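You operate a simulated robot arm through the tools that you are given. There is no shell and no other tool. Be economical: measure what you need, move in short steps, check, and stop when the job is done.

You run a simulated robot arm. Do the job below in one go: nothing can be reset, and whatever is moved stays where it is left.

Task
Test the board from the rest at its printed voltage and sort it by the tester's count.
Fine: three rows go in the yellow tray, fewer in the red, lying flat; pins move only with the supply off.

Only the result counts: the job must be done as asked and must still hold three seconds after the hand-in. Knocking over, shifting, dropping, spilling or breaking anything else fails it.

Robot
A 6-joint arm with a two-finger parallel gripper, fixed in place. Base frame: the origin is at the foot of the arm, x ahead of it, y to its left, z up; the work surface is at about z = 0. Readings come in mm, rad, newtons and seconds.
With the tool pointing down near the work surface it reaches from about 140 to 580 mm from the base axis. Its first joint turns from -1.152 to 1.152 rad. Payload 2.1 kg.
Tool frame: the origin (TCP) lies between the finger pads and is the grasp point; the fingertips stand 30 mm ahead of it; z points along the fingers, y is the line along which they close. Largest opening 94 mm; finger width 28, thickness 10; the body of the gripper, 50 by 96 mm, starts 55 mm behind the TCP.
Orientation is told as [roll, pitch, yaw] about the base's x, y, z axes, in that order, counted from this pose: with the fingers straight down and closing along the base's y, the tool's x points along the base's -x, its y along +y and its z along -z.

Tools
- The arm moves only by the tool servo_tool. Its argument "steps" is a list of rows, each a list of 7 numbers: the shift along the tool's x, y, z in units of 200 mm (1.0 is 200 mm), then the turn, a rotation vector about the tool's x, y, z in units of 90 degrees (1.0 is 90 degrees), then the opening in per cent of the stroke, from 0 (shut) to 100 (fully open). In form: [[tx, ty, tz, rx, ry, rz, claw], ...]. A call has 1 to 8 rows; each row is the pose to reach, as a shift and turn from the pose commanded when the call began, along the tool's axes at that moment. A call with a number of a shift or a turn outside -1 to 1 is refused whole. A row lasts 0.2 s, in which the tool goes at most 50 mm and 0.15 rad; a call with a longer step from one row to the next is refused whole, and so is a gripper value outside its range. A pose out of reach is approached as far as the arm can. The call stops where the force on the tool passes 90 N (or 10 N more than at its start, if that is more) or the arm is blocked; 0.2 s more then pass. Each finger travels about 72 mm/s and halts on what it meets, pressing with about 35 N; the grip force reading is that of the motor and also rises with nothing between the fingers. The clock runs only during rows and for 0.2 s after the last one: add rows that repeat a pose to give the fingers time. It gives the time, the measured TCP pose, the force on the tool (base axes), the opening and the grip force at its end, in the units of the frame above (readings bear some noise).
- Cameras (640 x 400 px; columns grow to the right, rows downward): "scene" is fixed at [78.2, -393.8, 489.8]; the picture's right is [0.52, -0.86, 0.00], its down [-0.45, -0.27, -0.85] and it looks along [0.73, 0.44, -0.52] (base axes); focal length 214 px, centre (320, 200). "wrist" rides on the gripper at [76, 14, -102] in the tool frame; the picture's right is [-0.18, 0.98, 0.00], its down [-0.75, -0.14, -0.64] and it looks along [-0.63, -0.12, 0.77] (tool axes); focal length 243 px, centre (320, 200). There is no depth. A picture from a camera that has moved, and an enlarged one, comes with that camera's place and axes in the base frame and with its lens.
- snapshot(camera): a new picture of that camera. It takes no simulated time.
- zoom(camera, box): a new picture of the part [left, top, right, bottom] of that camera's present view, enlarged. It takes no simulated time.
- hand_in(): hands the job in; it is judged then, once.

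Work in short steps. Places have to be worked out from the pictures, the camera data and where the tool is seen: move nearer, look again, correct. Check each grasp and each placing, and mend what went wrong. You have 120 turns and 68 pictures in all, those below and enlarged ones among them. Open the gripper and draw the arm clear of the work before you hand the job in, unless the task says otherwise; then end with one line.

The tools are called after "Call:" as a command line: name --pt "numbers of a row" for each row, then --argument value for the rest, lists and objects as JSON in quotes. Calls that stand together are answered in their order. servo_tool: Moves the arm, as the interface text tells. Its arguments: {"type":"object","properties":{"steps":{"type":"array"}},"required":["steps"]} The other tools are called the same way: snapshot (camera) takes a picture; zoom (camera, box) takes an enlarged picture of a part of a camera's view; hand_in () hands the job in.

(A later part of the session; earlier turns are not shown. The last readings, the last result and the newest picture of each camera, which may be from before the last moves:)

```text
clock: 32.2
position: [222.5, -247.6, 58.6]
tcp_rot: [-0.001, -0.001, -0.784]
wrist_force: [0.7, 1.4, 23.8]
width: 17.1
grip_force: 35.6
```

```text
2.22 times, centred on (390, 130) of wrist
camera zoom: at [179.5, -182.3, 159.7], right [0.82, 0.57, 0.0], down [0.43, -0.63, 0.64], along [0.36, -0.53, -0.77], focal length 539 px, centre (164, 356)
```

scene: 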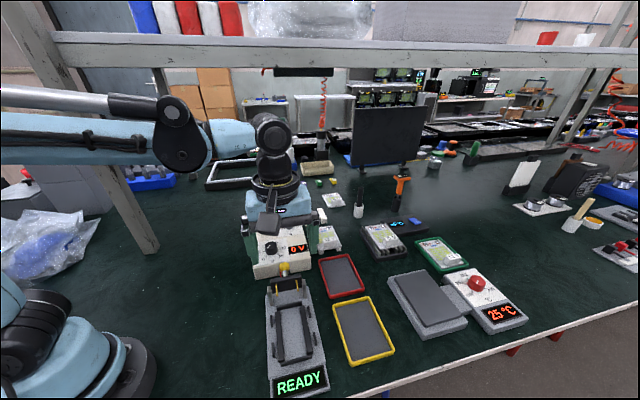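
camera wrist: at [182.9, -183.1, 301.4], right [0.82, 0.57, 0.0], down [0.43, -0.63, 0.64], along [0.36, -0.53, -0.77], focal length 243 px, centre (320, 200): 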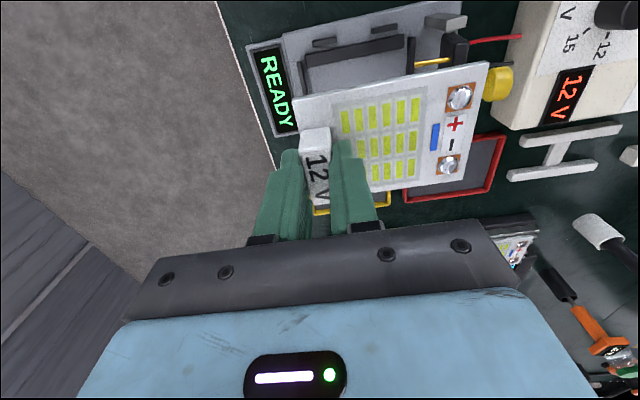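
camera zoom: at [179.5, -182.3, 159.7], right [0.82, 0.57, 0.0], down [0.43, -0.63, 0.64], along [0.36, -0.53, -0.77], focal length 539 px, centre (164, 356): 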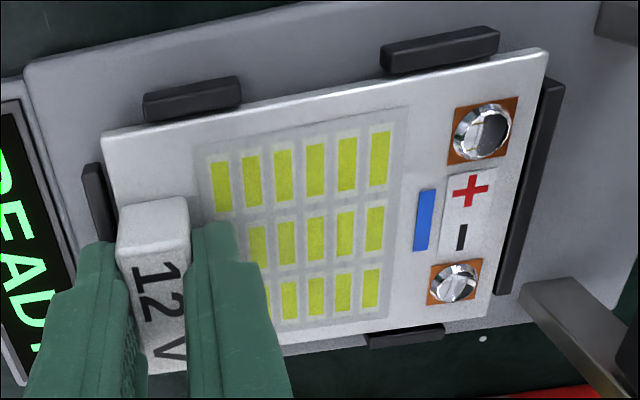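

Contact at 24 N. I enlarge the clip/stop corner once to see whether the board is down inside or riding on top.

Call:
zoom --camera "wrist" --box '[420, 40, 530, 190]'

```text
2.67 times, centred on (475, 115) of wrist
camera zoom: at [179.5, -182.3, 159.7], right [0.82, 0.57, 0.0], down [0.43, -0.63, 0.64], along [0.36, -0.53, -0.77], focal length 647 px, centre (-93, 427)
```

zoom: 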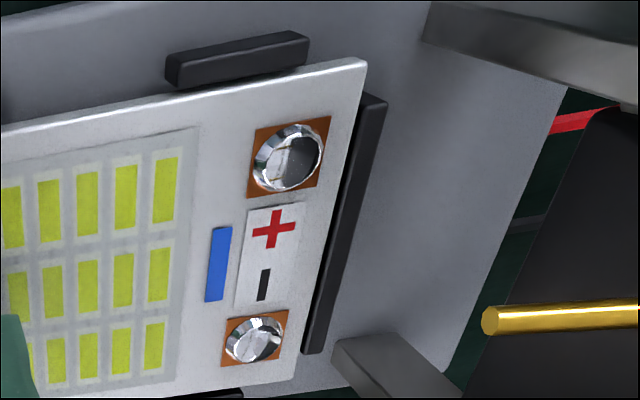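

Unclear, so I probe: lift slightly, then nudge along the axis and sideways by 1.5 mm, reading lateral forces to feel the stops.

Call:
servo_tool --pt "0 0 -0.006 0 0 0 0" --pt "0 0.008 -0.006 0 0 0 0" --pt "0 0.008 -0.006 0 0 0 0"

Call:
servo_tool --pt "0 -0.008 0 0 0 0 0" --pt "0 -0.016 0 0 0 0 0" --pt "0 -0.016 0 0 0 0 0"

Call:
servo_tool --pt "0 0.008 0 0 0 0 0" --pt "0.008 0.008 0 0 0 0 0" --pt "0.008 0.008 0 0 0 0 0"

Call:
servo_tool --pt "-0.008 0 0 0 0 0 0" --pt "-0.016 0 0 0 0 0 0" --pt "-0.016 0 0 0 0 0 0"

```text
clock: 33.0
position: [222.9, -246.0, 60.1]
tcp_rot: [-0.001, -0.001, -0.786]
wrist_force: [-0.4, 0.0, -0.5]
width: 17.1
grip_force: 34.6
```

```text
clock: 33.8
position: [221.1, -248.5, 59.4]
tcp_rot: [-0.001, -0.002, -0.787]
wrist_force: [-0.3, -0.4, 0.0]
width: 16.9
grip_force: 34.6
```

```text
clock: 34.6
position: [221.0, -246.2, 59.2]
tcp_rot: [-0.002, -0.004, -0.785]
wrist_force: [5.6, -9.3, -0.1]
width: 17.0
grip_force: 34.9
```

```text
clock: 35.4
position: [223.7, -247.7, 59.2]
tcp_rot: [0.0, -0.001, -0.786]
wrist_force: [1.2, -0.1, -0.6]
width: 17.1
grip_force: 35.4
```

Pushing +x met the clip at ~1.5 mm, so the board is down between the clips with free play elsewhere. I recentre, lower to contact and release.

Call:
servo_tool --pt "0.004 0 0 0 0 0 0" --pt "0.004 0 0.008 0 0 0 0" --pt "0.004 0 0.008 0 0 0 0"

Call:
servo_tool --pt "0 0 0 0 0 0 20" --pt "0 0 0 0 0 0 45" --pt "0 0 0 0 0 0 45" --pt "0 0 -0.1 0 0 0 45" --pt "0 0 -0.3 0 0 0 45"

Call:
zoom --camera "wrist" --box '[230, 0, 550, 200]'

```text
clock: 36.2
position: [223.2, -248.2, 58.3]
tcp_rot: [0.001, -0.002, -0.786]
wrist_force: [0.3, 0.3, -0.6]
width: 17.0
grip_force: 35.8
```

```text
clock: 37.4
position: [223.6, -247.6, 117.1]
tcp_rot: [0.0, -0.003, -0.783]
wrist_force: [-0.9, 0.2, 0.1]
width: 42.3
grip_force: 0.1
```

```text
2.00 times, centred on (390, 100) of wrist
camera zoom: at [179.4, -183.5, 218.4], right [0.83, 0.56, 0.0], down [0.43, -0.63, 0.64], along [0.36, -0.53, -0.77], focal length 485 px, centre (180, 400)
```

zoom: 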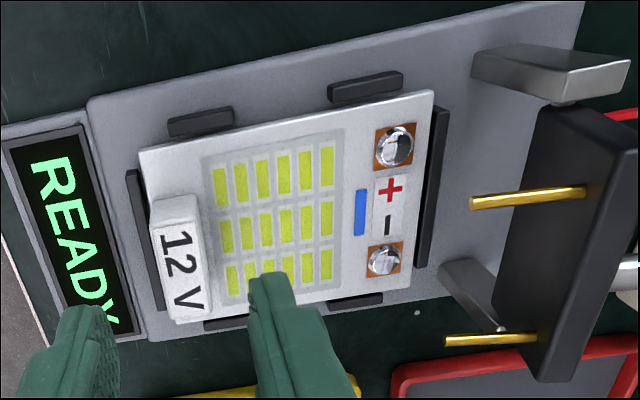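

Board sits flat in the nest with the pads toward the pins and + on the red-wire side. Next I raise, turn to yaw +45° and go above the lever knob.

Call:
servo_tool --pt "0 0 -0.2 0 0 -0.05 55" --pt "0 0 -0.4 0 0 -0.12 55" --pt "0 0.18 -0.4 0 0 -0.2 55" --pt "0 0.36 -0.4 0 0 -0.28 55" --pt "0 0.54 -0.4 0 0 -0.36 55" --pt "0 0.72 -0.4 0 0 -0.44 55" --pt "0 0.72 -0.4 0 0 -0.5 55"

Call:
servo_tool --pt "0 0 0 0 0 -0.09 55" --pt "0 0 0 0 0 -0.18 55" --pt "0 0 0.03 0 0 -0.27 55" --pt "0 0 0.06 0 0 -0.36 55" --pt "0 0 0.1 0 0 -0.45 55" --pt "0 0 0.13 0 0 -0.5 55" --pt "0 0 0.13 0 0 -0.5 55"

Call:
zoom --camera "wrist" --box '[200, 0, 440, 200]'

Call:
zoom --camera "scene" --box '[240, 230, 340, 330]'

```text
clock: 39.0
position: [322.7, -146.5, 196.3]
tcp_rot: [0.0, -0.001, 0.002]
wrist_force: [-0.4, -0.2, -0.7]
width: 51.7
grip_force: 0.0
```

```text
clock: 40.6
position: [323.9, -144.9, 172.3]
tcp_rot: [-0.001, 0.001, 0.788]
wrist_force: [-0.3, -0.3, 0.3]
width: 51.9
grip_force: 0.1
```

```text
2.00 times, centred on (320, 100) of wrist
camera zoom: at [261.4, -188.4, 273.8], right [-0.57, 0.82, 0.0], down [0.63, 0.44, 0.64], along [0.53, 0.36, -0.77], focal length 485 px, centre (320, 400)
```

zoom: 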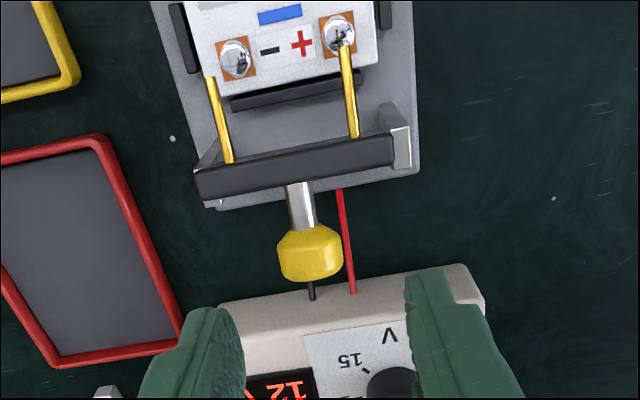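

```text
4.00 times, centred on (290, 280) of scene
camera zoom: at [78.2, -393.8, 489.8], right [0.52, -0.86, 0.0], down [-0.45, -0.27, -0.85], along [0.73, 0.44, -0.52], focal length 858 px, centre (440, -120)
```

zoom: 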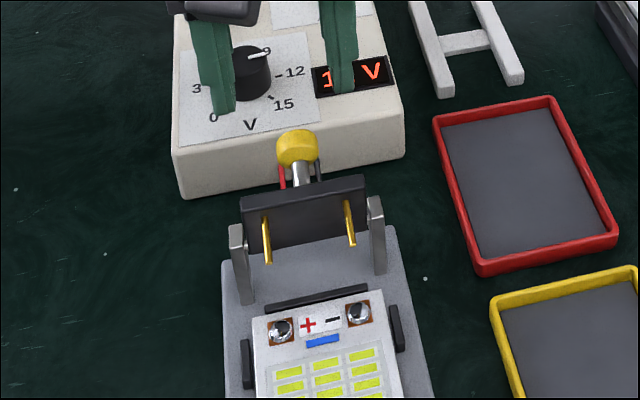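

The knob is at about u≈121 (x≈321,y≈-150), z≈105, leaning back toward the supply. I lower open fingers around it (closing parallel to the hinge) and check.

Call:
servo_tool --pt "0.025 -0.01 0.05 0 0 0 55" --pt "0.025 -0.01 0.15 0 0 0 55" --pt "0.025 -0.01 0.25 0 0 0 55" --pt "0.025 -0.01 0.25 0 0 0 55"

Call:
zoom --camera "scene" --box '[240, 220, 340, 320]'

Call:
zoom --camera "wrist" --box '[200, 40, 440, 240]'

```text
clock: 41.6
position: [322.1, -149.9, 120.8]
tcp_rot: [-0.002, 0.002, 0.785]
wrist_force: [0.1, 0.0, 0.6]
width: 51.6
grip_force: 0.0
```

```text
4.00 times, centred on (290, 270) of scene
camera zoom: at [78.2, -393.8, 489.8], right [0.52, -0.86, 0.0], down [-0.45, -0.27, -0.85], along [0.73, 0.44, -0.52], focal length 858 px, centre (440, -80)
```

zoom: 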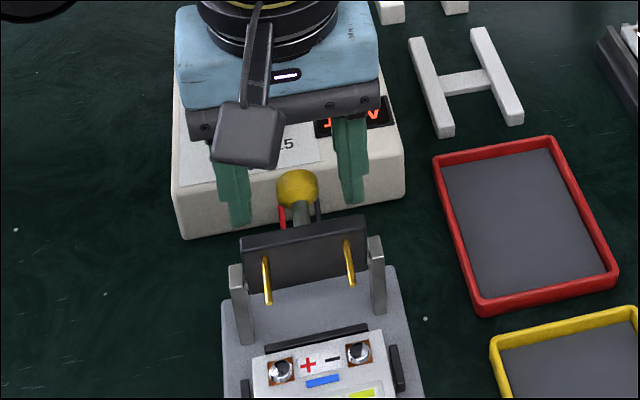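

```text
2.00 times, centred on (320, 140) of wrist
camera zoom: at [258.9, -193.9, 222.6], right [-0.56, 0.83, 0.0], down [0.63, 0.43, 0.64], along [0.53, 0.36, -0.77], focal length 485 px, centre (320, 320)
```

zoom: 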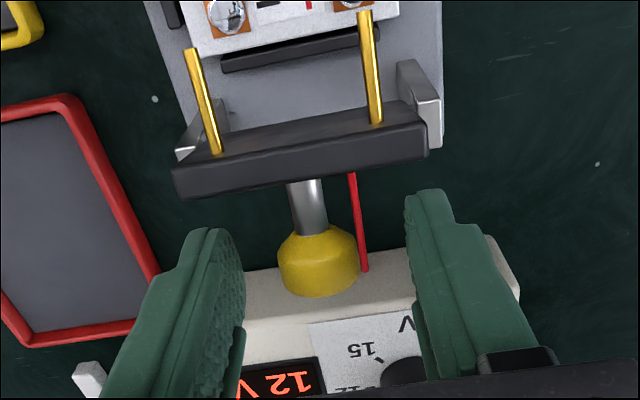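

Re-triangulation gives the knob at u≈119.5, z≈107, so the fingers are well placed. I close on it.

Call:
servo_tool --pt "0.01 0 0 0 0 0 30" --pt "0.01 0 0 0 0 0 5" --pt "0.01 0 0 0 0 0 5" --pt "0.01 0 0 0 0 0 5"

```text
clock: 42.6
position: [322.2, -152.3, 120.2]
tcp_rot: [-0.003, 0.0, 0.785]
wrist_force: [9.2, -5.0, -4.0]
width: 23.0
grip_force: 45.4
```

Knob held (23 mm). I fold the lever toward the nest along an estimated arc in small steps, checking forces.

Call:
servo_tool --pt "0.026 -0.003 -0.006 0 0 0 5" --pt "0.0525 -0.003 -0.009 0 0 0 5" --pt "0.0525 -0.003 -0.009 0 0 0 5"

Call:
servo_tool --pt "0.025 0 -0.001 0 0 0 5" --pt "0.05 0 0 0 0 0 5" --pt "0.05 0 0 0 0 0 5"

Call:
zoom --camera "scene" --box '[240, 220, 340, 320]'

```text
clock: 43.4
position: [315.4, -158.6, 123.8]
tcp_rot: [-0.003, -0.007, 0.787]
wrist_force: [20.8, 11.0, 5.9]
width: 22.7
grip_force: 45.3
```

```text
clock: 44.2
position: [308.8, -165.9, 123.8]
tcp_rot: [-0.001, -0.015, 0.787]
wrist_force: [26.2, 17.1, 13.1]
width: 23.2
grip_force: 45.2
```

```text
4.00 times, centred on (290, 270) of scene
camera zoom: at [78.2, -393.8, 489.8], right [0.52, -0.86, 0.0], down [-0.45, -0.27, -0.85], along [0.73, 0.44, -0.52], focal length 858 px, centre (440, -80)
```

zoom: 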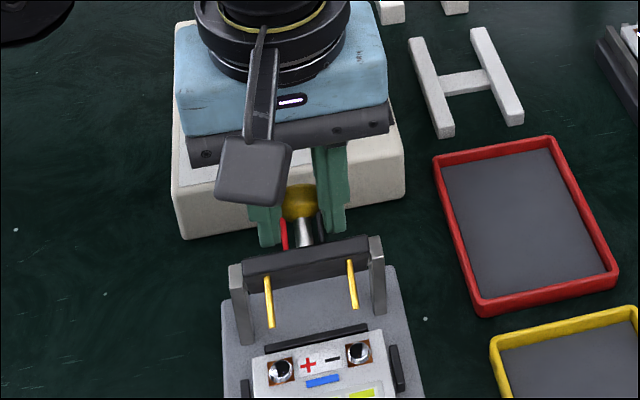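

The plate is rotating; forces are moderate (lever friction). I continue along the arc.

Call:
servo_tool --pt "0.035 0 0.0 0 0 0 5" --pt "0.07 0 0.004 0 0 0 5" --pt "0.07 0 0.004 0 0 0 5"

Call:
servo_tool --pt "0.035 0 0.012 0 0 0 5" --pt "0.065 0 0.027 0 0 0 5" --pt "0.065 0 0.027 0 0 0 5"

```text
clock: 45.0
position: [297.8, -176.2, 121.8]
tcp_rot: [-0.002, -0.007, 0.786]
wrist_force: [23.2, 11.6, 2.2]
width: 22.9
grip_force: 45.4
```

```text
clock: 45.8
position: [288.6, -185.4, 118.3]
tcp_rot: [-0.007, -0.001, 0.785]
wrist_force: [17.5, 0.6, 19.6]
width: 23.4
grip_force: 44.7
```

Fit of the path: hinge at about u≈103, z≈30, radius ≈80. I follow that arc to ~48° from vertical.

Call:
servo_tool --pt "0.041 0 0.016 0 0 0 5" --pt "0.08 0 0.04 0 0 0 5" --pt "0.08 0 0.04 0 0 0 5"

Call:
servo_tool --pt "0.035 0 0.028 0 0 0 5" --pt "0.068 0 0.06 0 0 0 5" --pt "0.068 0 0.06 0 0 0 5"

Call:
zoom --camera "scene" --box '[230, 220, 350, 370]'

```text
clock: 46.6
position: [273.6, -199.3, 109.3]
tcp_rot: [-0.002, 0.013, 0.781]
wrist_force: [-22.6, -29.1, 35.8]
width: 13.8
grip_force: 7.9
```

```text
clock: 47.4
position: [268.3, -206.2, 96.8]
tcp_rot: [-0.001, 0.006, 0.787]
wrist_force: [-14.2, -14.9, 4.0]
width: 8.9
grip_force: 3.4
```

```text
2.67 times, centred on (290, 295) of scene
camera zoom: at [78.2, -393.8, 489.8], right [0.52, -0.86, 0.0], down [-0.45, -0.27, -0.85], along [0.73, 0.44, -0.52], focal length 572 px, centre (400, -53)
```

zoom: 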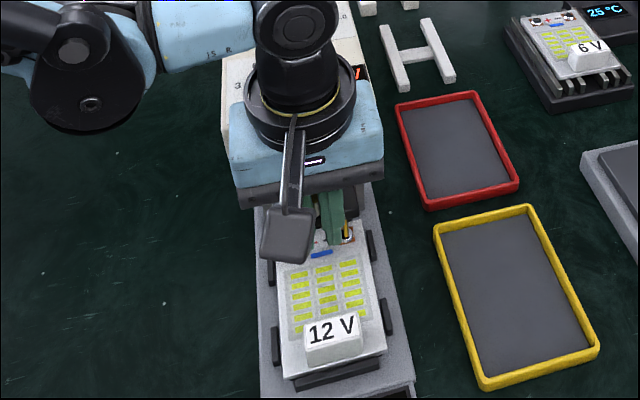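

The fingers slipped off the knob (width 8.9). I look before doing anything else.

Call:
snapshot --camera "wrist"

```text
15 pictures are left
camera wrist: at [204.0, -250.1, 198.8], right [-0.57, 0.82, 0.0], down [0.63, 0.44, 0.64], along [0.53, 0.36, -0.77], focal length 243 px, centre (320, 200)
```

wrist: 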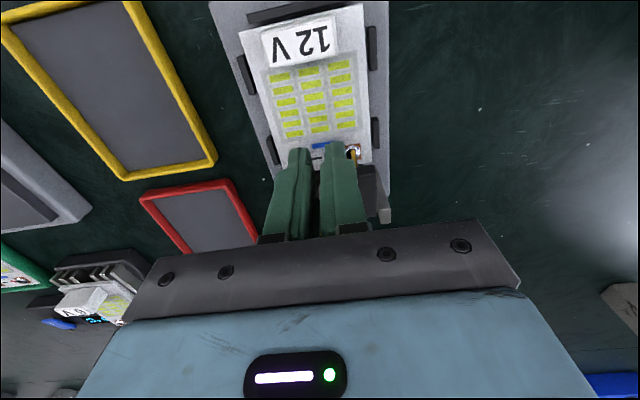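

The fingers are now in front of the knob with the plate partly folded. I lift straight up, open, and look.

Call:
servo_tool --pt "0 0 -0.1 0 0 0 5" --pt "0 0 -0.25 0 0 0 5" --pt "0 0 -0.35 0 0 0 60" --pt "0 0 -0.35 0 0 0 70" --pt "0 0 -0.35 0 0 0 70"

Call:
snapshot --camera "wrist"

```text
clock: 48.6
position: [267.9, -208.0, 166.0]
tcp_rot: [-0.003, 0.001, 0.785]
wrist_force: [0.2, -0.4, -0.7]
width: 65.5
grip_force: 0.0
```

```text
14 pictures are left
camera wrist: at [204.1, -251.2, 268.7], right [-0.56, 0.83, 0.0], down [0.63, 0.43, 0.64], along [0.53, 0.36, -0.77], focal length 243 px, centre (320, 200)
```

wrist: 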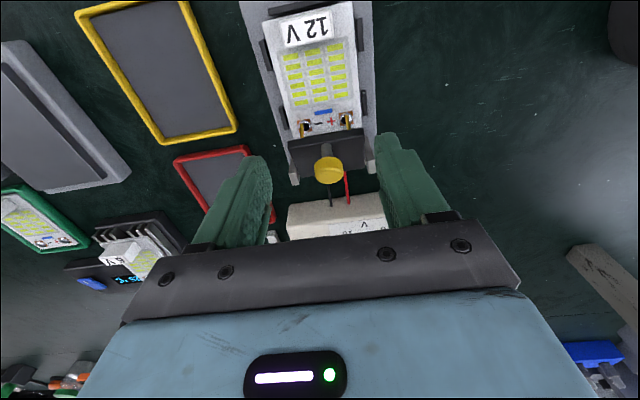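

The knob sits at ~23° forward and the pins may already be on the pads. I enlarge to check.

Call:
zoom --camera "wrist" --box '[270, 80, 390, 200]'

Call:
zoom --camera "scene" --box '[250, 240, 330, 320]'

```text
3.33 times, centred on (330, 140) of wrist
camera zoom: at [204.1, -251.2, 268.7], right [-0.56, 0.83, 0.0], down [0.63, 0.43, 0.64], along [0.53, 0.36, -0.77], focal length 809 px, centre (287, 400)
```

zoom: 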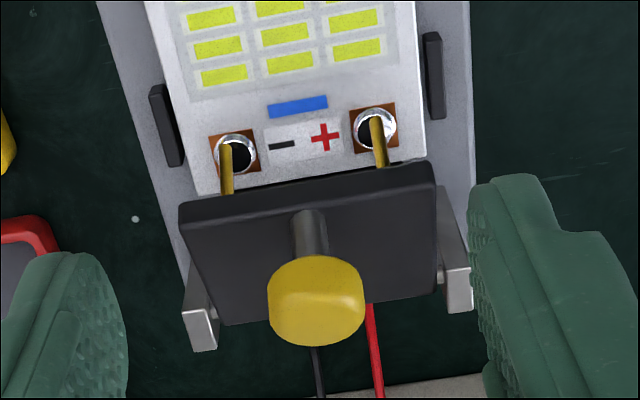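

```text
5.00 times, centred on (290, 280) of scene
camera zoom: at [78.2, -393.8, 489.8], right [0.52, -0.86, 0.0], down [-0.45, -0.27, -0.85], along [0.73, 0.44, -0.52], focal length 1072 px, centre (470, -200)
```

zoom: 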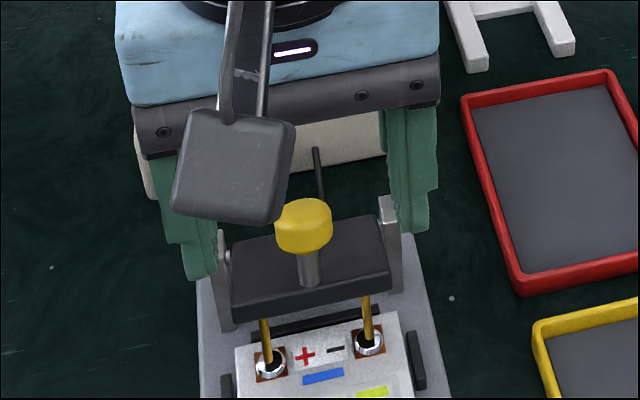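

The plate is down with both pins in the pads. Now I close the gripper and go above the marked end of the green rocker (~(427,9), top z≈57).

Call:
servo_tool --pt "-0.16 0.025 0 0 0 0 50" --pt "-0.33 0.05 0 0 0 0 20" --pt "-0.5 0.075 0 0 0 0 0" --pt "-0.66 0.1 0 0 0 0 0"

Call:
servo_tool --pt "-0.17 0.025 0 0 0 0 0" --pt "-0.34 0.05 0 0 0 0 0" --pt "-0.5 0.08 0.1 0 0 0 0" --pt "-0.67 0.105 0.2 0 0 0 0" --pt "-0.67 0.105 0.32 0 0 0 0" --pt "-0.67 0.105 0.32 0 0 0 0"

Call:
snapshot --camera "wrist"

```text
clock: 49.6
position: [345.9, -96.8, 169.4]
tcp_rot: [-0.001, 0.001, 0.785]
wrist_force: [-0.9, 0.6, 0.5]
width: 0.0
grip_force: 33.1
```

```text
clock: 51.0
position: [426.0, 11.3, 103.6]
tcp_rot: [-0.002, -0.001, 0.785]
wrist_force: [-0.7, -0.5, 0.1]
width: 0.0
grip_force: 33.2
```

```text
11 pictures are left
camera wrist: at [363.4, -32.0, 204.7], right [-0.56, 0.83, 0.0], down [0.63, 0.43, 0.64], along [0.53, 0.36, -0.77], focal length 243 px, centre (320, 200)
```

wrist: 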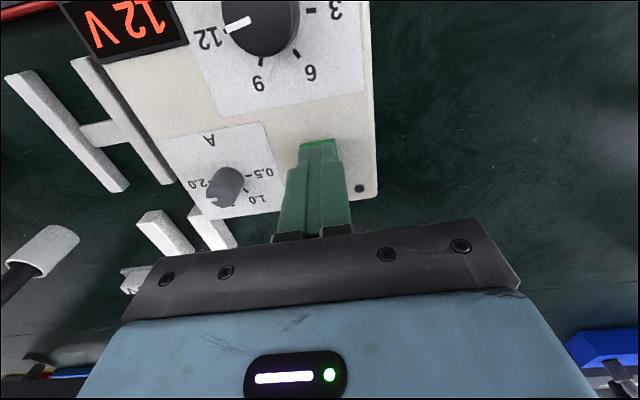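

The rocker's front end lies right under the tips. I press down carefully in small steps.

Call:
servo_tool --pt "0 0 0.03 0 0 0 0" --pt "0 0 0.06 0 0 0 0" --pt "0 0 0.075 0 0 0 0"

Call:
servo_tool --pt "0 0 0.01 0 0 0 0" --pt "0 0 0.01 0 0 0 0"

Call:
servo_tool --pt "0 0 0.01 0 0 0 0" --pt "0 0 0.01 0 0 0 0"

```text
clock: 51.8
position: [426.1, 10.8, 87.6]
tcp_rot: [-0.002, 0.0, 0.785]
wrist_force: [-0.9, -1.1, 3.2]
width: 0.2
grip_force: 33.6
```

```text
clock: 52.4
position: [426.0, 9.6, 87.5]
tcp_rot: [0.0, -0.001, 0.785]
wrist_force: [-1.8, 1.4, 73.6]
width: 0.0
grip_force: 33.3
```

```text
clock: 52.8
position: [425.2, 10.4, 87.8]
tcp_rot: [0.0, -0.001, 0.786]
wrist_force: [-1.2, -0.3, 19.7]
width: 0.0
grip_force: 33.3
stopped in row 1: the force on the tool passed its limit (the readings are from after the stop); the commanded pose is now the measured one
```

Firm contact at z≈57. I lift and look at both the switch and the tester display.

Call:
servo_tool --pt "0 0 -0.1 0 0 0 0" --pt "0.2 0 -0.3 0 0 0 0" --pt "0.2 0 -0.3 0 0 0 0"

Call:
snapshot --camera "scene"

Call:
zoom --camera "wrist" --box '[260, 60, 420, 200]'

```text
refused: row 2 steps farther than a row can; nothing moved
```

```text
10 pictures are left
```

scene: 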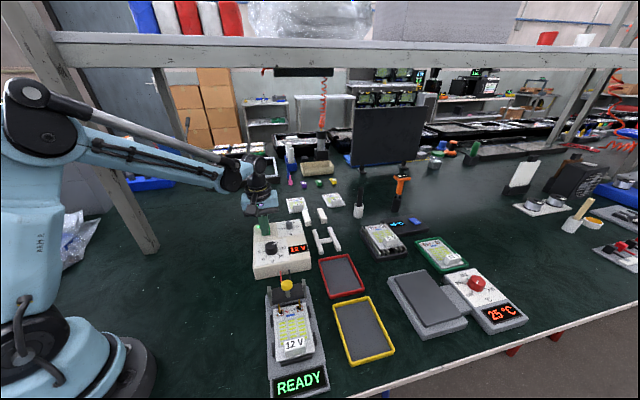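

```text
2.86 times, centred on (340, 130) of wrist
camera zoom: at [362.4, -33.1, 190.0], right [-0.57, 0.82, 0.0], down [0.63, 0.43, 0.64], along [0.53, 0.36, -0.77], focal length 693 px, centre (263, 400)
```

zoom: 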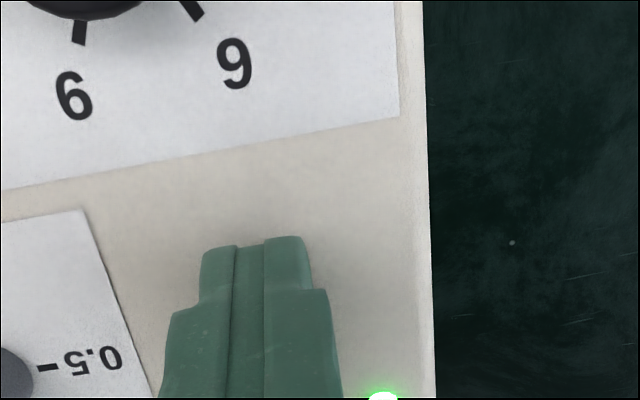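

The supply's lamp is now lit green: it is on. I lift clear and let time run, then read the tester.

Call:
servo_tool --pt "0 0 -0.1 0 0 0 0" --pt "0 0 -0.25 0 0 0 0" --pt "0 0 -0.25 0 0 0 0" --pt "0 0 -0.25 0 0 0 0" --pt "0 0 -0.25 0 0 0 0" --pt "0 0 -0.25 0 0 0 0" --pt "0 0 -0.25 0 0 0 0"

Call:
zoom --camera "scene" --box '[240, 230, 360, 400]'

```text
clock: 54.4
position: [425.5, 9.8, 137.4]
tcp_rot: [-0.001, 0.0, 0.785]
wrist_force: [-0.3, -0.7, -0.1]
width: 0.0
grip_force: 32.9
```

```text
2.35 times, centred on (300, 315) of scene
camera zoom: at [78.2, -393.8, 489.8], right [0.52, -0.86, 0.0], down [-0.45, -0.27, -0.85], along [0.73, 0.44, -0.52], focal length 505 px, centre (367, -71)
```

zoom: 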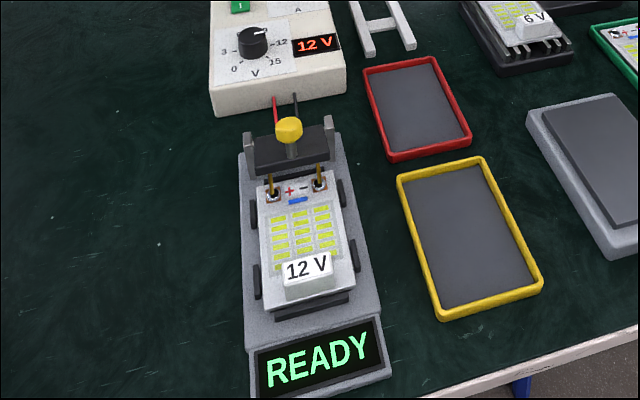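

The lamp is on but the tester still says READY, so the pins aren't fully engaged. I must switch off first: press the far end of the rocker.

Call:
servo_tool --pt "-0.15 0 0 0 0 0 0" --pt "-0.15 0 0.12 0 0 0 0" --pt "-0.15 0 0.22 0 0 0 0" --pt "-0.15 0 0.24 0 0 0 0"

Call:
servo_tool --pt "0 0 0.01 0 0 0 0" --pt "0 0 0.015 0 0 0 0"

Call:
servo_tool --pt "0 0 0.01 0 0 0 0" --pt "0 0 0.01 0 0 0 0"

```text
clock: 55.4
position: [446.2, 33.2, 89.7]
tcp_rot: [0.0, 0.0, 0.785]
wrist_force: [0.6, 0.6, 1.2]
width: 0.0
grip_force: 33.1
```

```text
clock: 56.0
position: [445.9, 31.5, 88.4]
tcp_rot: [-0.001, 0.003, 0.785]
wrist_force: [-3.1, 1.0, 53.2]
width: 0.0
grip_force: 33.3
```

```text
clock: 56.4
position: [446.5, 30.7, 89.1]
tcp_rot: [0.0, 0.003, 0.787]
wrist_force: [0.7, -0.2, 13.1]
width: 0.0
grip_force: 33.0
stopped in row 2: the force on the tool passed its limit (the readings are from after the stop); the commanded pose is now the measured one
```

I lift and check the lamp.

Call:
servo_tool --pt "0 0 -0.1 0 0 0 0" --pt "0.12 0 -0.25 0 0 0 0" --pt "0.28 0 -0.4 0 0 0 0" --pt "0.28 0 -0.4 0 0 0 0"

Call:
zoom --camera "scene" --box '[240, 200, 340, 400]'

```text
clock: 57.4
position: [407.7, -7.0, 168.6]
tcp_rot: [0.001, 0.002, 0.786]
wrist_force: [-0.3, -0.4, 0.2]
width: 0.0
grip_force: 33.1
```

```text
2.00 times, centred on (290, 300) of scene
camera zoom: at [78.2, -393.8, 489.8], right [0.52, -0.86, 0.0], down [-0.45, -0.27, -0.85], along [0.73, 0.44, -0.52], focal length 429 px, centre (380, 0)
```

zoom: 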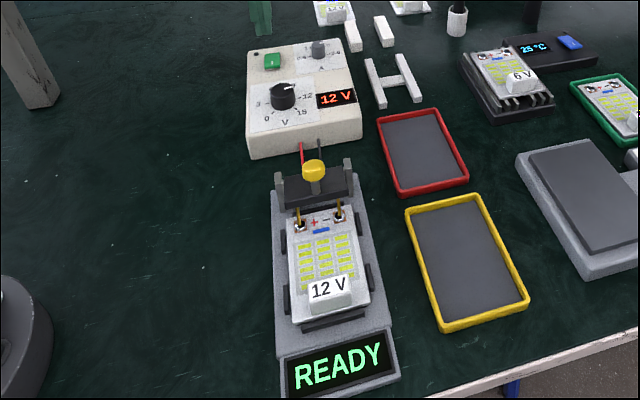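

The lamp is off. Now I go behind the lever knob (supply side) with closed fingers to push it further toward the nest.

Call:
servo_tool --pt "0.2 -0.05 0 0 0 0 0" --pt "0.4 -0.1 0 0 0 0 0" --pt "0.6 -0.15 0 0 0 0 0" --pt "0.78 -0.2 0 0 0 0 0" --pt "0.87 -0.2 0.05 0 0 0 0" --pt "0.87 -0.2 0.2 0 0 0 0" --pt "0.87 -0.2 0.22 0 0 0 0"

Call:
servo_tool --pt "0.025 0 0 0 0 0 0" --pt "0.05 0 0 0 0 0 0" --pt "0.05 0 0 0 0 0 0"

```text
clock: 59.0
position: [312.2, -159.4, 123.0]
tcp_rot: [0.002, 0.003, 0.786]
wrist_force: [-0.4, -0.8, -0.1]
width: 0.0
grip_force: 32.8
```

```text
clock: 59.8
position: [305.1, -166.3, 122.7]
tcp_rot: [0.004, 0.003, 0.786]
wrist_force: [-0.6, -0.8, 0.0]
width: 0.0
grip_force: 32.9
```

No contact yet; I advance in small steps.

Call:
servo_tool --pt "0.02 0 0 0 0 0 0" --pt "0.03 0 0 0 0 0 0" --pt "0.03 0 0 0 0 0 0"

Call:
servo_tool --pt "0.015 0 0 0 0 0 0" --pt "0.02 0 0 0 0 0 0" --pt "0.02 0 0 0 0 0 0"

Call:
servo_tool --pt "0.015 0 0 0 0 0 0" --pt "0.02 0 0 0 0 0 0" --pt "0.02 0 0 0 0 0 0"

```text
clock: 60.6
position: [301.1, -170.5, 124.2]
tcp_rot: [0.001, 0.004, 0.786]
wrist_force: [0.5, 0.5, -0.8]
width: 0.0
grip_force: 33.1
```

```text
clock: 61.4
position: [298.1, -173.4, 124.8]
tcp_rot: [0.001, 0.005, 0.785]
wrist_force: [-0.6, 0.0, -0.4]
width: 0.0
grip_force: 33.2
```

```text
clock: 62.2
position: [295.4, -176.6, 124.1]
tcp_rot: [0.001, 0.003, 0.785]
wrist_force: [0.4, 0.0, 0.3]
width: 0.0
grip_force: 33.3
```

Still no contact; continue advancing.

Call:
servo_tool --pt "0.015 0 0 0 0 0 0" --pt "0.03 0 0 0 0 0 0" --pt "0.03 0 0 0 0 0 0"

Call:
servo_tool --pt "0.01 0 0 0 0 0 0" --pt "0.02 0 0 0 0 0 0" --pt "0.02 0 0 0 0 0 0"

```text
clock: 63.0
position: [290.9, -180.8, 124.6]
tcp_rot: [0.002, 0.003, 0.783]
wrist_force: [0.3, -0.5, -0.3]
width: 0.0
grip_force: 33.3
```

```text
clock: 63.8
position: [288.4, -184.8, 124.6]
tcp_rot: [-0.001, 0.003, 0.785]
wrist_force: [2.9, 1.3, 8.6]
width: 0.0
grip_force: 33.1
```

A small upward force appears; I check visually where the tips are relative to the knob.

Call:
zoom --camera "scene" --box '[250, 230, 350, 330]'

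```text
4.00 times, centred on (300, 280) of scene
camera zoom: at [78.2, -393.8, 489.8], right [0.52, -0.86, 0.0], down [-0.45, -0.27, -0.85], along [0.73, 0.44, -0.52], focal length 858 px, centre (400, -120)
```

zoom: 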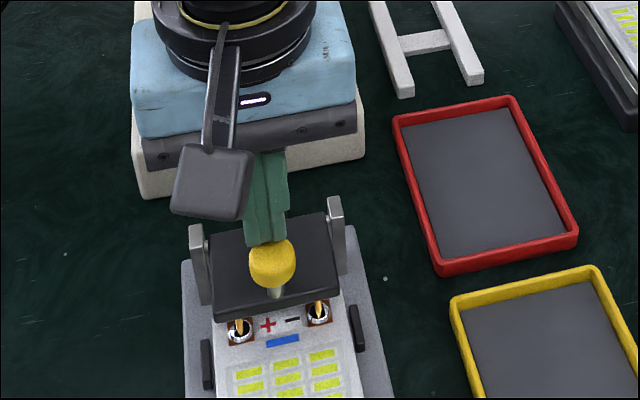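

The fingers are behind the knob and it is folding further with little force. I keep pushing until it resists.

Call:
servo_tool --pt "0.01 0 0 0 0 0 0" --pt "0.02 0 0 0 0 0 0" --pt "0.02 0 0 0 0 0 0"

Call:
servo_tool --pt "0.01 0 0 0 0 0 0" --pt "0.02 0 0 0 0 0 0" --pt "0.02 0 0 0 0 0 0"

Call:
servo_tool --pt "0.01 0 0 0 0 0 0" --pt "0.02 0 0 0 0 0 0" --pt "0.02 0 0 0 0 0 0"

```text
clock: 64.6
position: [286.4, -185.6, 124.6]
tcp_rot: [0.002, 0.004, 0.787]
wrist_force: [3.9, 4.3, 20.2]
width: 0.2
grip_force: 33.3
```

```text
clock: 65.4
position: [281.8, -188.9, 124.4]
tcp_rot: [0.002, 0.005, 0.786]
wrist_force: [1.4, 1.6, 7.8]
width: 0.1
grip_force: 33.1
```

```text
clock: 66.2
position: [279.2, -192.1, 125.6]
tcp_rot: [0.002, 0.003, 0.786]
wrist_force: [0.6, 0.2, 4.3]
width: 0.1
grip_force: 33.0
```

Force is vertical: the tips are on top of the knob. I now press down on it to close the lever fully.

Call:
servo_tool --pt "0 0 0.015 0 0 0 0" --pt "0 0 0.025 0 0 0 0" --pt "0 0 0.025 0 0 0 0"

Call:
servo_tool --pt "0 0 0.015 0 0 0 0" --pt "0 0 0.025 0 0 0 0" --pt "0 0 0.025 0 0 0 0"

Call:
servo_tool --pt "0 0 0.015 0 0 0 0" --pt "0 0 0.025 0 0 0 0" --pt "0 0 0.025 0 0 0 0"

```text
clock: 66.8
position: [279.6, -192.9, 124.2]
tcp_rot: [0.007, 0.009, 0.786]
wrist_force: [0.7, 5.1, 43.6]
width: 0.3
grip_force: 32.6
stopped in row 2: the force on the tool passed its limit (the readings are from after the stop); the commanded pose is now the measured one
```

```text
clock: 67.2
position: [279.5, -193.2, 123.5]
tcp_rot: [0.009, 0.01, 0.787]
wrist_force: [0.2, 6.4, 49.3]
width: 0.2
grip_force: 33.1
stopped in row 2: the force on the tool passed its limit (the readings are from after the stop); the commanded pose is now the measured one
```

```text
clock: 67.6
position: [279.1, -192.6, 123.5]
tcp_rot: [0.015, 0.011, 0.789]
wrist_force: [0.6, 6.6, 47.8]
width: 0.0
grip_force: 32.7
stopped in row 1: the force on the tool passed its limit (the readings are from after the stop); the commanded pose is now the measured one
```

The lever is at its hard stop. I rise and return to the rocker's marked end to switch on.

Call:
servo_tool --pt "0 0 -0.2 0 0 0 0" --pt "-0.2 0.03 -0.22 0 0 0 0" --pt "-0.4 0.06 -0.22 0 0 0 0" --pt "-0.6 0.1 -0.22 0 0 0 0" --pt "-0.6 0.1 -0.22 0 0 0 0"

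Call:
servo_tool --pt "-0.2 0.03 0 0 0 0 0" --pt "-0.4 0.06 0 0 0 0 0" --pt "-0.6 0.1 0 0 0 0 0" --pt "-0.636 0.1 0.1 0 0 0 0" --pt "-0.636 0.1 0.25 0 0 0 0" --pt "-0.636 0.1 0.25 0 0 0 0"

```text
clock: 68.8
position: [348.9, -93.4, 165.3]
tcp_rot: [0.011, 0.014, 0.787]
wrist_force: [0.1, 0.6, 0.2]
width: 0.0
grip_force: 33.0
```

```text
clock: 70.2
position: [423.6, 10.9, 112.4]
tcp_rot: [0.013, 0.012, 0.787]
wrist_force: [0.1, -0.8, 0.8]
width: 0.0
grip_force: 33.0
```

Correct the tiny tilt and press the marked end.

Call:
servo_tool --pt "-0.007 -0.01 0.05 0.011 0 0 0" --pt "-0.007 -0.01 0.1 0.011 0 0 0" --pt "-0.007 -0.01 0.113 0.011 0 0 0" --pt "-0.007 -0.01 0.113 0.011 0 0 0"

Call:
servo_tool --pt "0 0 0.01 0 0 0 0" --pt "0 0 0.02 0 0 0 0"

Call:
servo_tool --pt "0 0 0.01 0 0 0 0" --pt "0 0 0.01 0 0 0 0"

Call:
servo_tool --pt "0 0 -0.1 0 0 0 0" --pt "0 0 -0.25 0 0 0 0" --pt "0 0 -0.25 0 0 0 0" --pt "0 0 -0.25 0 0 0 0" --pt "0 0 -0.25 0 0 0 0" --pt "0 0 -0.25 0 0 0 0"

Call:
zoom --camera "scene" --box '[240, 200, 340, 400]'

```text
clock: 71.2
position: [425.2, 10.2, 90.2]
tcp_rot: [-0.004, 0.014, 0.786]
wrist_force: [-0.3, 0.4, 1.8]
width: 0.0
grip_force: 32.3
```

```text
clock: 71.8
position: [427.1, 9.3, 87.9]
tcp_rot: [-0.001, 0.015, 0.788]
wrist_force: [-12.0, 0.6, 52.3]
width: 0.0
grip_force: 33.1
```

```text
clock: 72.2
position: [425.5, 9.1, 87.5]
tcp_rot: [-0.001, 0.015, 0.787]
wrist_force: [-0.8, 0.6, 15.7]
width: 0.3
grip_force: 33.1
stopped in row 2: the force on the tool passed its limit (the readings are from after the stop); the commanded pose is now the measured one
```

```text
clock: 73.6
position: [427.2, 10.3, 136.7]
tcp_rot: [0.0, 0.015, 0.79]
wrist_force: [-0.4, 0.5, 0.1]
width: 0.1
grip_force: 33.5
```

```text
2.00 times, centred on (290, 300) of scene
camera zoom: at [78.2, -393.8, 489.8], right [0.52, -0.86, 0.0], down [-0.45, -0.27, -0.85], along [0.73, 0.44, -0.52], focal length 429 px, centre (380, 0)
```

zoom: 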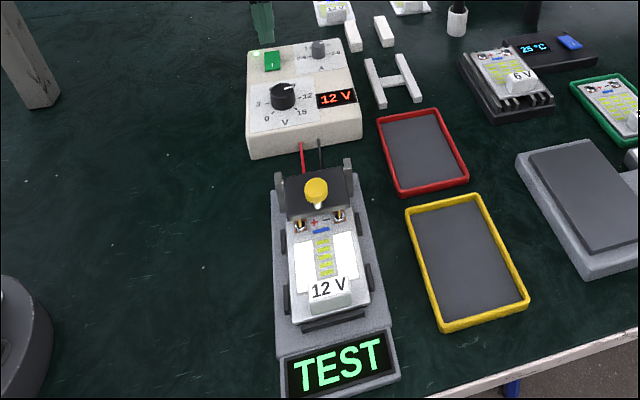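

The tester shows TEST and LEDs are lit. I wait several seconds for the count.

Call:
servo_tool --pt "0 0 0 0 0 0 0" --pt "0 0 0 0 0 0 0" --pt "0 0 0 0 0 0 0" --pt "0 0 0 0 0 0 0" --pt "0 0 0 0 0 0 0" --pt "0 0 0 0 0 0 0" --pt "0 0 0 0 0 0 0" --pt "0 0 0 0 0 0 0"

Call:
servo_tool --pt "0 0 0 0 0 0 0" --pt "0 0 0 0 0 0 0" --pt "0 0 0 0 0 0 0" --pt "0 0 0 0 0 0 0" --pt "0 0 0 0 0 0 0" --pt "0 0 0 0 0 0 0" --pt "0 0 0 0 0 0 0" --pt "0 0 0 0 0 0 0"

Call:
zoom --camera "scene" --box '[240, 250, 350, 400]'

```text
clock: 75.4
position: [426.8, 10.6, 135.9]
tcp_rot: [-0.004, 0.015, 0.789]
wrist_force: [0.5, -0.3, -0.3]
width: 0.3
grip_force: 33.7
```

```text
clock: 77.2
position: [426.7, 11.0, 136.7]
tcp_rot: [-0.002, 0.014, 0.789]
wrist_force: [0.0, -0.1, 0.8]
width: 0.0
grip_force: 33.2
```

```text
2.67 times, centred on (295, 325) of scene
camera zoom: at [78.2, -393.8, 489.8], right [0.52, -0.86, 0.0], down [-0.45, -0.27, -0.85], along [0.73, 0.44, -0.52], focal length 572 px, centre (387, -133)
```

zoom: 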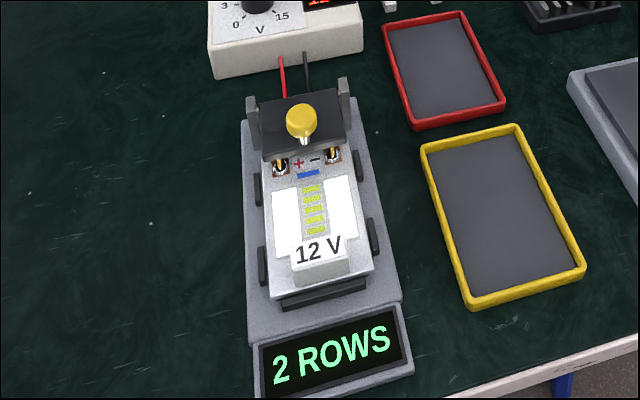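

Result: 2 ROWS, so the board goes to the red tray. First switch the supply off with the far rocker end.

Call:
servo_tool --pt "-0.15 0 0 0.0068 -0.0068 0 0" --pt "-0.15 0 0.12 0.0068 -0.0068 0 0" --pt "-0.15 0 0.21 0.0068 -0.0068 0 0" --pt "-0.15 0 0.235 0.0068 -0.0068 0 0"

Call:
servo_tool --pt "0 0 0.01 0 0 0 0" --pt "0 0 0.015 0 0 0 0"

Call:
servo_tool --pt "0 0 0.01 0 0 0 0" --pt "0 0 0.01 0 0 0 0"

```text
clock: 78.2
position: [446.7, 30.8, 88.6]
tcp_rot: [-0.012, 0.004, 0.789]
wrist_force: [0.9, 0.5, 1.4]
width: 0.1
grip_force: 33.0
```

```text
clock: 78.8
position: [447.5, 31.4, 88.7]
tcp_rot: [-0.012, 0.004, 0.788]
wrist_force: [1.5, 1.0, 55.1]
width: 0.3
grip_force: 32.9
```

```text
clock: 79.2
position: [448.2, 31.4, 88.8]
tcp_rot: [-0.01, 0.005, 0.788]
wrist_force: [2.2, 1.9, 15.1]
width: 0.0
grip_force: 33.0
stopped in row 2: the force on the tool passed its limit (the readings are from after the stop); the commanded pose is now the measured one
```

Same signature as the earlier successful switch-off. I lift away, then verify the lamp before touching the lever.

Call:
servo_tool --pt "0 0 -0.1 -0.003 -0.007 0 0" --pt "0 0 -0.3 -0.003 -0.007 0 0" --pt "0 0 -0.4 -0.003 -0.007 0 0" --pt "0 0 -0.4 -0.003 -0.007 0 0"

Call:
zoom --camera "scene" --box '[240, 210, 340, 330]'

```text
clock: 80.2
position: [447.6, 32.3, 169.1]
tcp_rot: [-0.004, -0.006, 0.79]
wrist_force: [-0.6, 0.3, 0.1]
width: 0.0
grip_force: 33.1
```

```text
3.33 times, centred on (290, 270) of scene
camera zoom: at [78.2, -393.8, 489.8], right [0.52, -0.86, 0.0], down [-0.45, -0.27, -0.85], along [0.73, 0.44, -0.52], focal length 715 px, centre (420, -33)
```

zoom: 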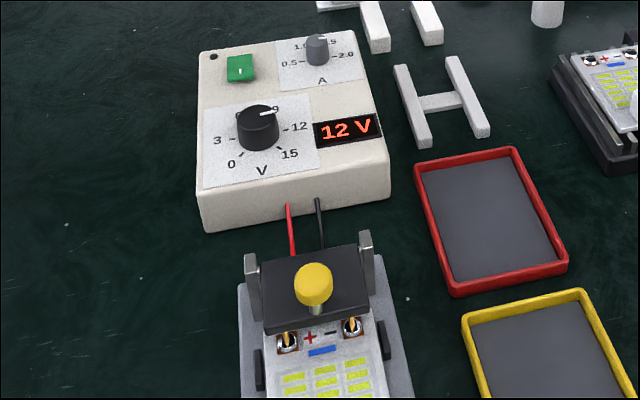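

Supply is off. Now I travel to the READY side of the knob (u≈34) and descend with closed fingers to push the lever back up.

Call:
servo_tool --pt "0.19 -0.025 0 0 0 0 0" --pt "0.38 -0.05 0 0 0 0 0" --pt "0.57 -0.075 0 0 0 0 0" --pt "0.76 -0.097 0 0 0 0 0"

Call:
servo_tool --pt "0.19 -0.025 0 0 0 0 0" --pt "0.38 -0.05 0 0 0 0 0" --pt "0.57 -0.075 0 0 0 0 0" --pt "0.76 -0.097 0 0 0 0 0" --pt "0.77 -0.097 0 0 0 0 0"

```text
clock: 81.2
position: [353.7, -89.6, 168.8]
tcp_rot: [-0.005, -0.006, 0.788]
wrist_force: [0.2, 0.6, -1.0]
width: 0.0
grip_force: 32.8
```

```text
clock: 82.4
position: [257.8, -214.2, 166.3]
tcp_rot: [-0.004, -0.006, 0.788]
wrist_force: [0.2, 0.3, 0.1]
width: 0.0
grip_force: 33.0
```

At u≈31, aligned with the knob. I descend to tips ≈76, then push toward the supply.

Call:
servo_tool --pt "0 0 0.15 0 0 0 0" --pt "0 0 0.25 0 0 0 0" --pt "0 0 0.3 0 0 0 0" --pt "0 0 0.3 0 0 0 0"

Call:
servo_tool --pt "-0.05 0 0 0 0 0 0" --pt "-0.1 0 0 0 0 0 0" --pt "-0.1 0 0 0 0 0 0"

Call:
servo_tool --pt "-0.03 0 -0.01 0 0 0 0" --pt "-0.06 0 -0.02 0 0 0 0" --pt "-0.06 0 -0.02 0 0 0 0"

```text
clock: 83.4
position: [259.4, -213.1, 106.2]
tcp_rot: [-0.006, -0.005, 0.79]
wrist_force: [-0.3, -0.9, 0.2]
width: 0.0
grip_force: 32.4
```

```text
clock: 84.2
position: [269.9, -203.2, 107.7]
tcp_rot: [-0.005, 0.014, 0.782]
wrist_force: [-38.9, -31.0, 33.7]
width: 0.1
grip_force: 32.9
```

```text
clock: 84.7
position: [270.3, -201.6, 109.4]
tcp_rot: [-0.006, 0.035, 0.778]
wrist_force: [-4.2, -3.7, 3.1]
width: 0.1
grip_force: 33.2
stopped in row 2: the force on the tool passed its limit (the readings are from after the stop); the commanded pose is now the measured one
```

Contact was on the knob's sloped cap. I back off, lower the tips to ~z 60, and push again so the face meets the knob's side.

Call:
servo_tool --pt "0.04 0 0 0.013 -0.0185 0 0" --pt "0.08 0 0 0.013 -0.0185 0 0" --pt "0.08 0 0.05 0.013 -0.0185 0 0" --pt "0.08 0 0.09 0.013 -0.0185 0 0" --pt "0.08 0 0.09 0.013 -0.0185 0 0"

Call:
servo_tool --pt "-0.03 0 0 0 0 0 0" --pt "-0.05 0 0 0 0 0 0" --pt "-0.05 0 0 0 0 0 0"

Call:
servo_tool --pt "-0.015 0 0 0 0 0 0" --pt "-0.03 0 0 0 0 0 0" --pt "-0.03 0 0 0 0 0 0"

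```text
clock: 85.9
position: [259.3, -213.9, 91.3]
tcp_rot: [-0.026, 0.004, 0.78]
wrist_force: [-0.2, -0.6, -0.1]
width: 0.0
grip_force: 32.8
```

```text
clock: 86.7
position: [266.6, -207.3, 93.0]
tcp_rot: [-0.026, 0.004, 0.78]
wrist_force: [0.6, -0.1, -0.2]
width: 0.0
grip_force: 33.2
```

```text
clock: 87.5
position: [267.4, -205.5, 93.7]
tcp_rot: [-0.025, 0.02, 0.775]
wrist_force: [-31.3, -30.5, 13.7]
width: 0.0
grip_force: 32.6
```

Now mostly horizontal force (44 N). I push further, within the limit.

Call:
servo_tool --pt "-0.015 0 -0.005 0 0 0 0" --pt "-0.03 0 -0.01 0 0 0 0" --pt "-0.045 0 -0.015 0 0 0 0"

```text
clock: 88.3
position: [268.9, -205.0, 95.9]
tcp_rot: [-0.026, 0.045, 0.766]
wrist_force: [-3.1, -3.6, 1.2]
width: 0.0
grip_force: 33.6
stopped in row 3: the force on the tool passed its limit (the readings are from after the stop); the commanded pose is now the measured one
```

The push line passes through the hinge, so it can't rotate; I'll grip the knob and lift it along the arc instead. I back off, rise, open, and straighten the tool.

Call:
servo_tool --pt "0.05 0 0 -0.0166 -0.0287 -0.012 0" --pt "0.05 0 -0.2 -0.0166 -0.0287 -0.012 0" --pt "0.05 0 -0.3 -0.0166 -0.0287 -0.012 40" --pt "0.05 0 -0.3 -0.0166 -0.0287 -0.012 58" --pt "0.05 0 -0.3 -0.0166 -0.0287 -0.012 58"

Call:
zoom --camera "wrist" --box '[220, 60, 420, 220]'

```text
clock: 89.5
position: [262.6, -207.5, 156.3]
tcp_rot: [-0.001, -0.002, 0.786]
wrist_force: [0.6, 0.6, -0.5]
width: 54.5
grip_force: 0.1
```

```text
2.50 times, centred on (320, 140) of wrist
camera zoom: at [199.6, -252.0, 257.8], right [-0.57, 0.82, 0.0], down [0.63, 0.43, 0.64], along [0.53, 0.36, -0.77], focal length 606 px, centre (320, 350)
```

zoom: 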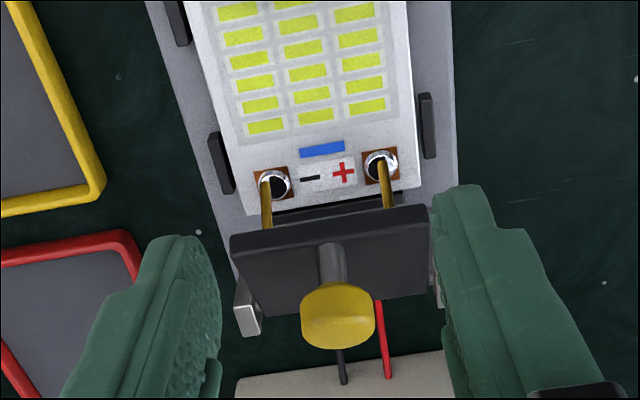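

The lever has in fact risen partway (knob ≈ u 76, z 107), with pins off the pads. Now a horizontal push at height works: close, lower tips to ~88 and push toward the supply.

Call:
servo_tool --pt "0 0 0 0 0 0 0" --pt "0 0 0 0 0 0 0" --pt "0 -0.008 0.1 0 0 0 0" --pt "0 -0.008 0.19 0 0 0 0" --pt "0 -0.008 0.19 0 0 0 0"

Call:
servo_tool --pt "-0.05 0 0 0 0 0 0" --pt "-0.1 0 0 0 0 0 0" --pt "-0.13 0 -0.01 0 0 0 0" --pt "-0.13 0 -0.01 0 0 0 0"

Call:
servo_tool --pt "-0.03 0 -0.01 0 0 0 0" --pt "-0.06 0 -0.02 0 0 0 0" --pt "-0.06 0 -0.02 0 0 0 0"

```text
clock: 90.7
position: [264.6, -210.8, 116.9]
tcp_rot: [0.0, 0.0, 0.786]
wrist_force: [-0.4, -0.3, -0.5]
width: 0.0
grip_force: 32.9
```

```text
clock: 91.7
position: [276.3, -196.2, 120.5]
tcp_rot: [0.0, 0.024, 0.779]
wrist_force: [-48.0, -35.3, 65.1]
width: 0.0
grip_force: 32.5
```

```text
clock: 92.1
position: [278.0, -196.8, 120.8]
tcp_rot: [0.002, 0.032, 0.78]
wrist_force: [-4.2, -4.0, 5.4]
width: 0.0
grip_force: 32.7
stopped in row 1: the force on the tool passed its limit (the readings are from after the stop); the commanded pose is now the measured one
```

The upward force says the tips hit the knob's chamfered cap; I back off and push ~14 mm lower.

Call:
servo_tool --pt "0.05 0 0 0 -0.0204 0 0" --pt "0.07 0 0.04 0 -0.0204 0 0" --pt "0.07 0 0.07 0 -0.0204 0 0" --pt "0.07 0 0.07 0 -0.0204 0 0"

Call:
servo_tool --pt "-0.04 0 0 0 0 0 0" --pt "-0.07 0 0 0 0 0 0" --pt "-0.07 0 0 0 0 0 0"

Call:
servo_tool --pt "-0.02 0 0 0 0 0 0" --pt "-0.03 0 -0.01 0 0 0 0" --pt "-0.03 0 -0.01 0 0 0 0"

```text
clock: 93.1
position: [268.9, -205.5, 107.1]
tcp_rot: [0.002, -0.004, 0.778]
wrist_force: [-0.6, 0.1, -0.3]
width: 0.0
grip_force: 32.5
```

```text
clock: 93.9
position: [278.0, -195.3, 107.9]
tcp_rot: [0.002, -0.007, 0.78]
wrist_force: [0.3, 0.2, -0.2]
width: 0.0
grip_force: 33.4
```

```text
clock: 94.7
position: [282.4, -191.9, 110.1]
tcp_rot: [0.001, -0.007, 0.778]
wrist_force: [0.1, -0.2, -0.2]
width: 0.0
grip_force: 32.5
```

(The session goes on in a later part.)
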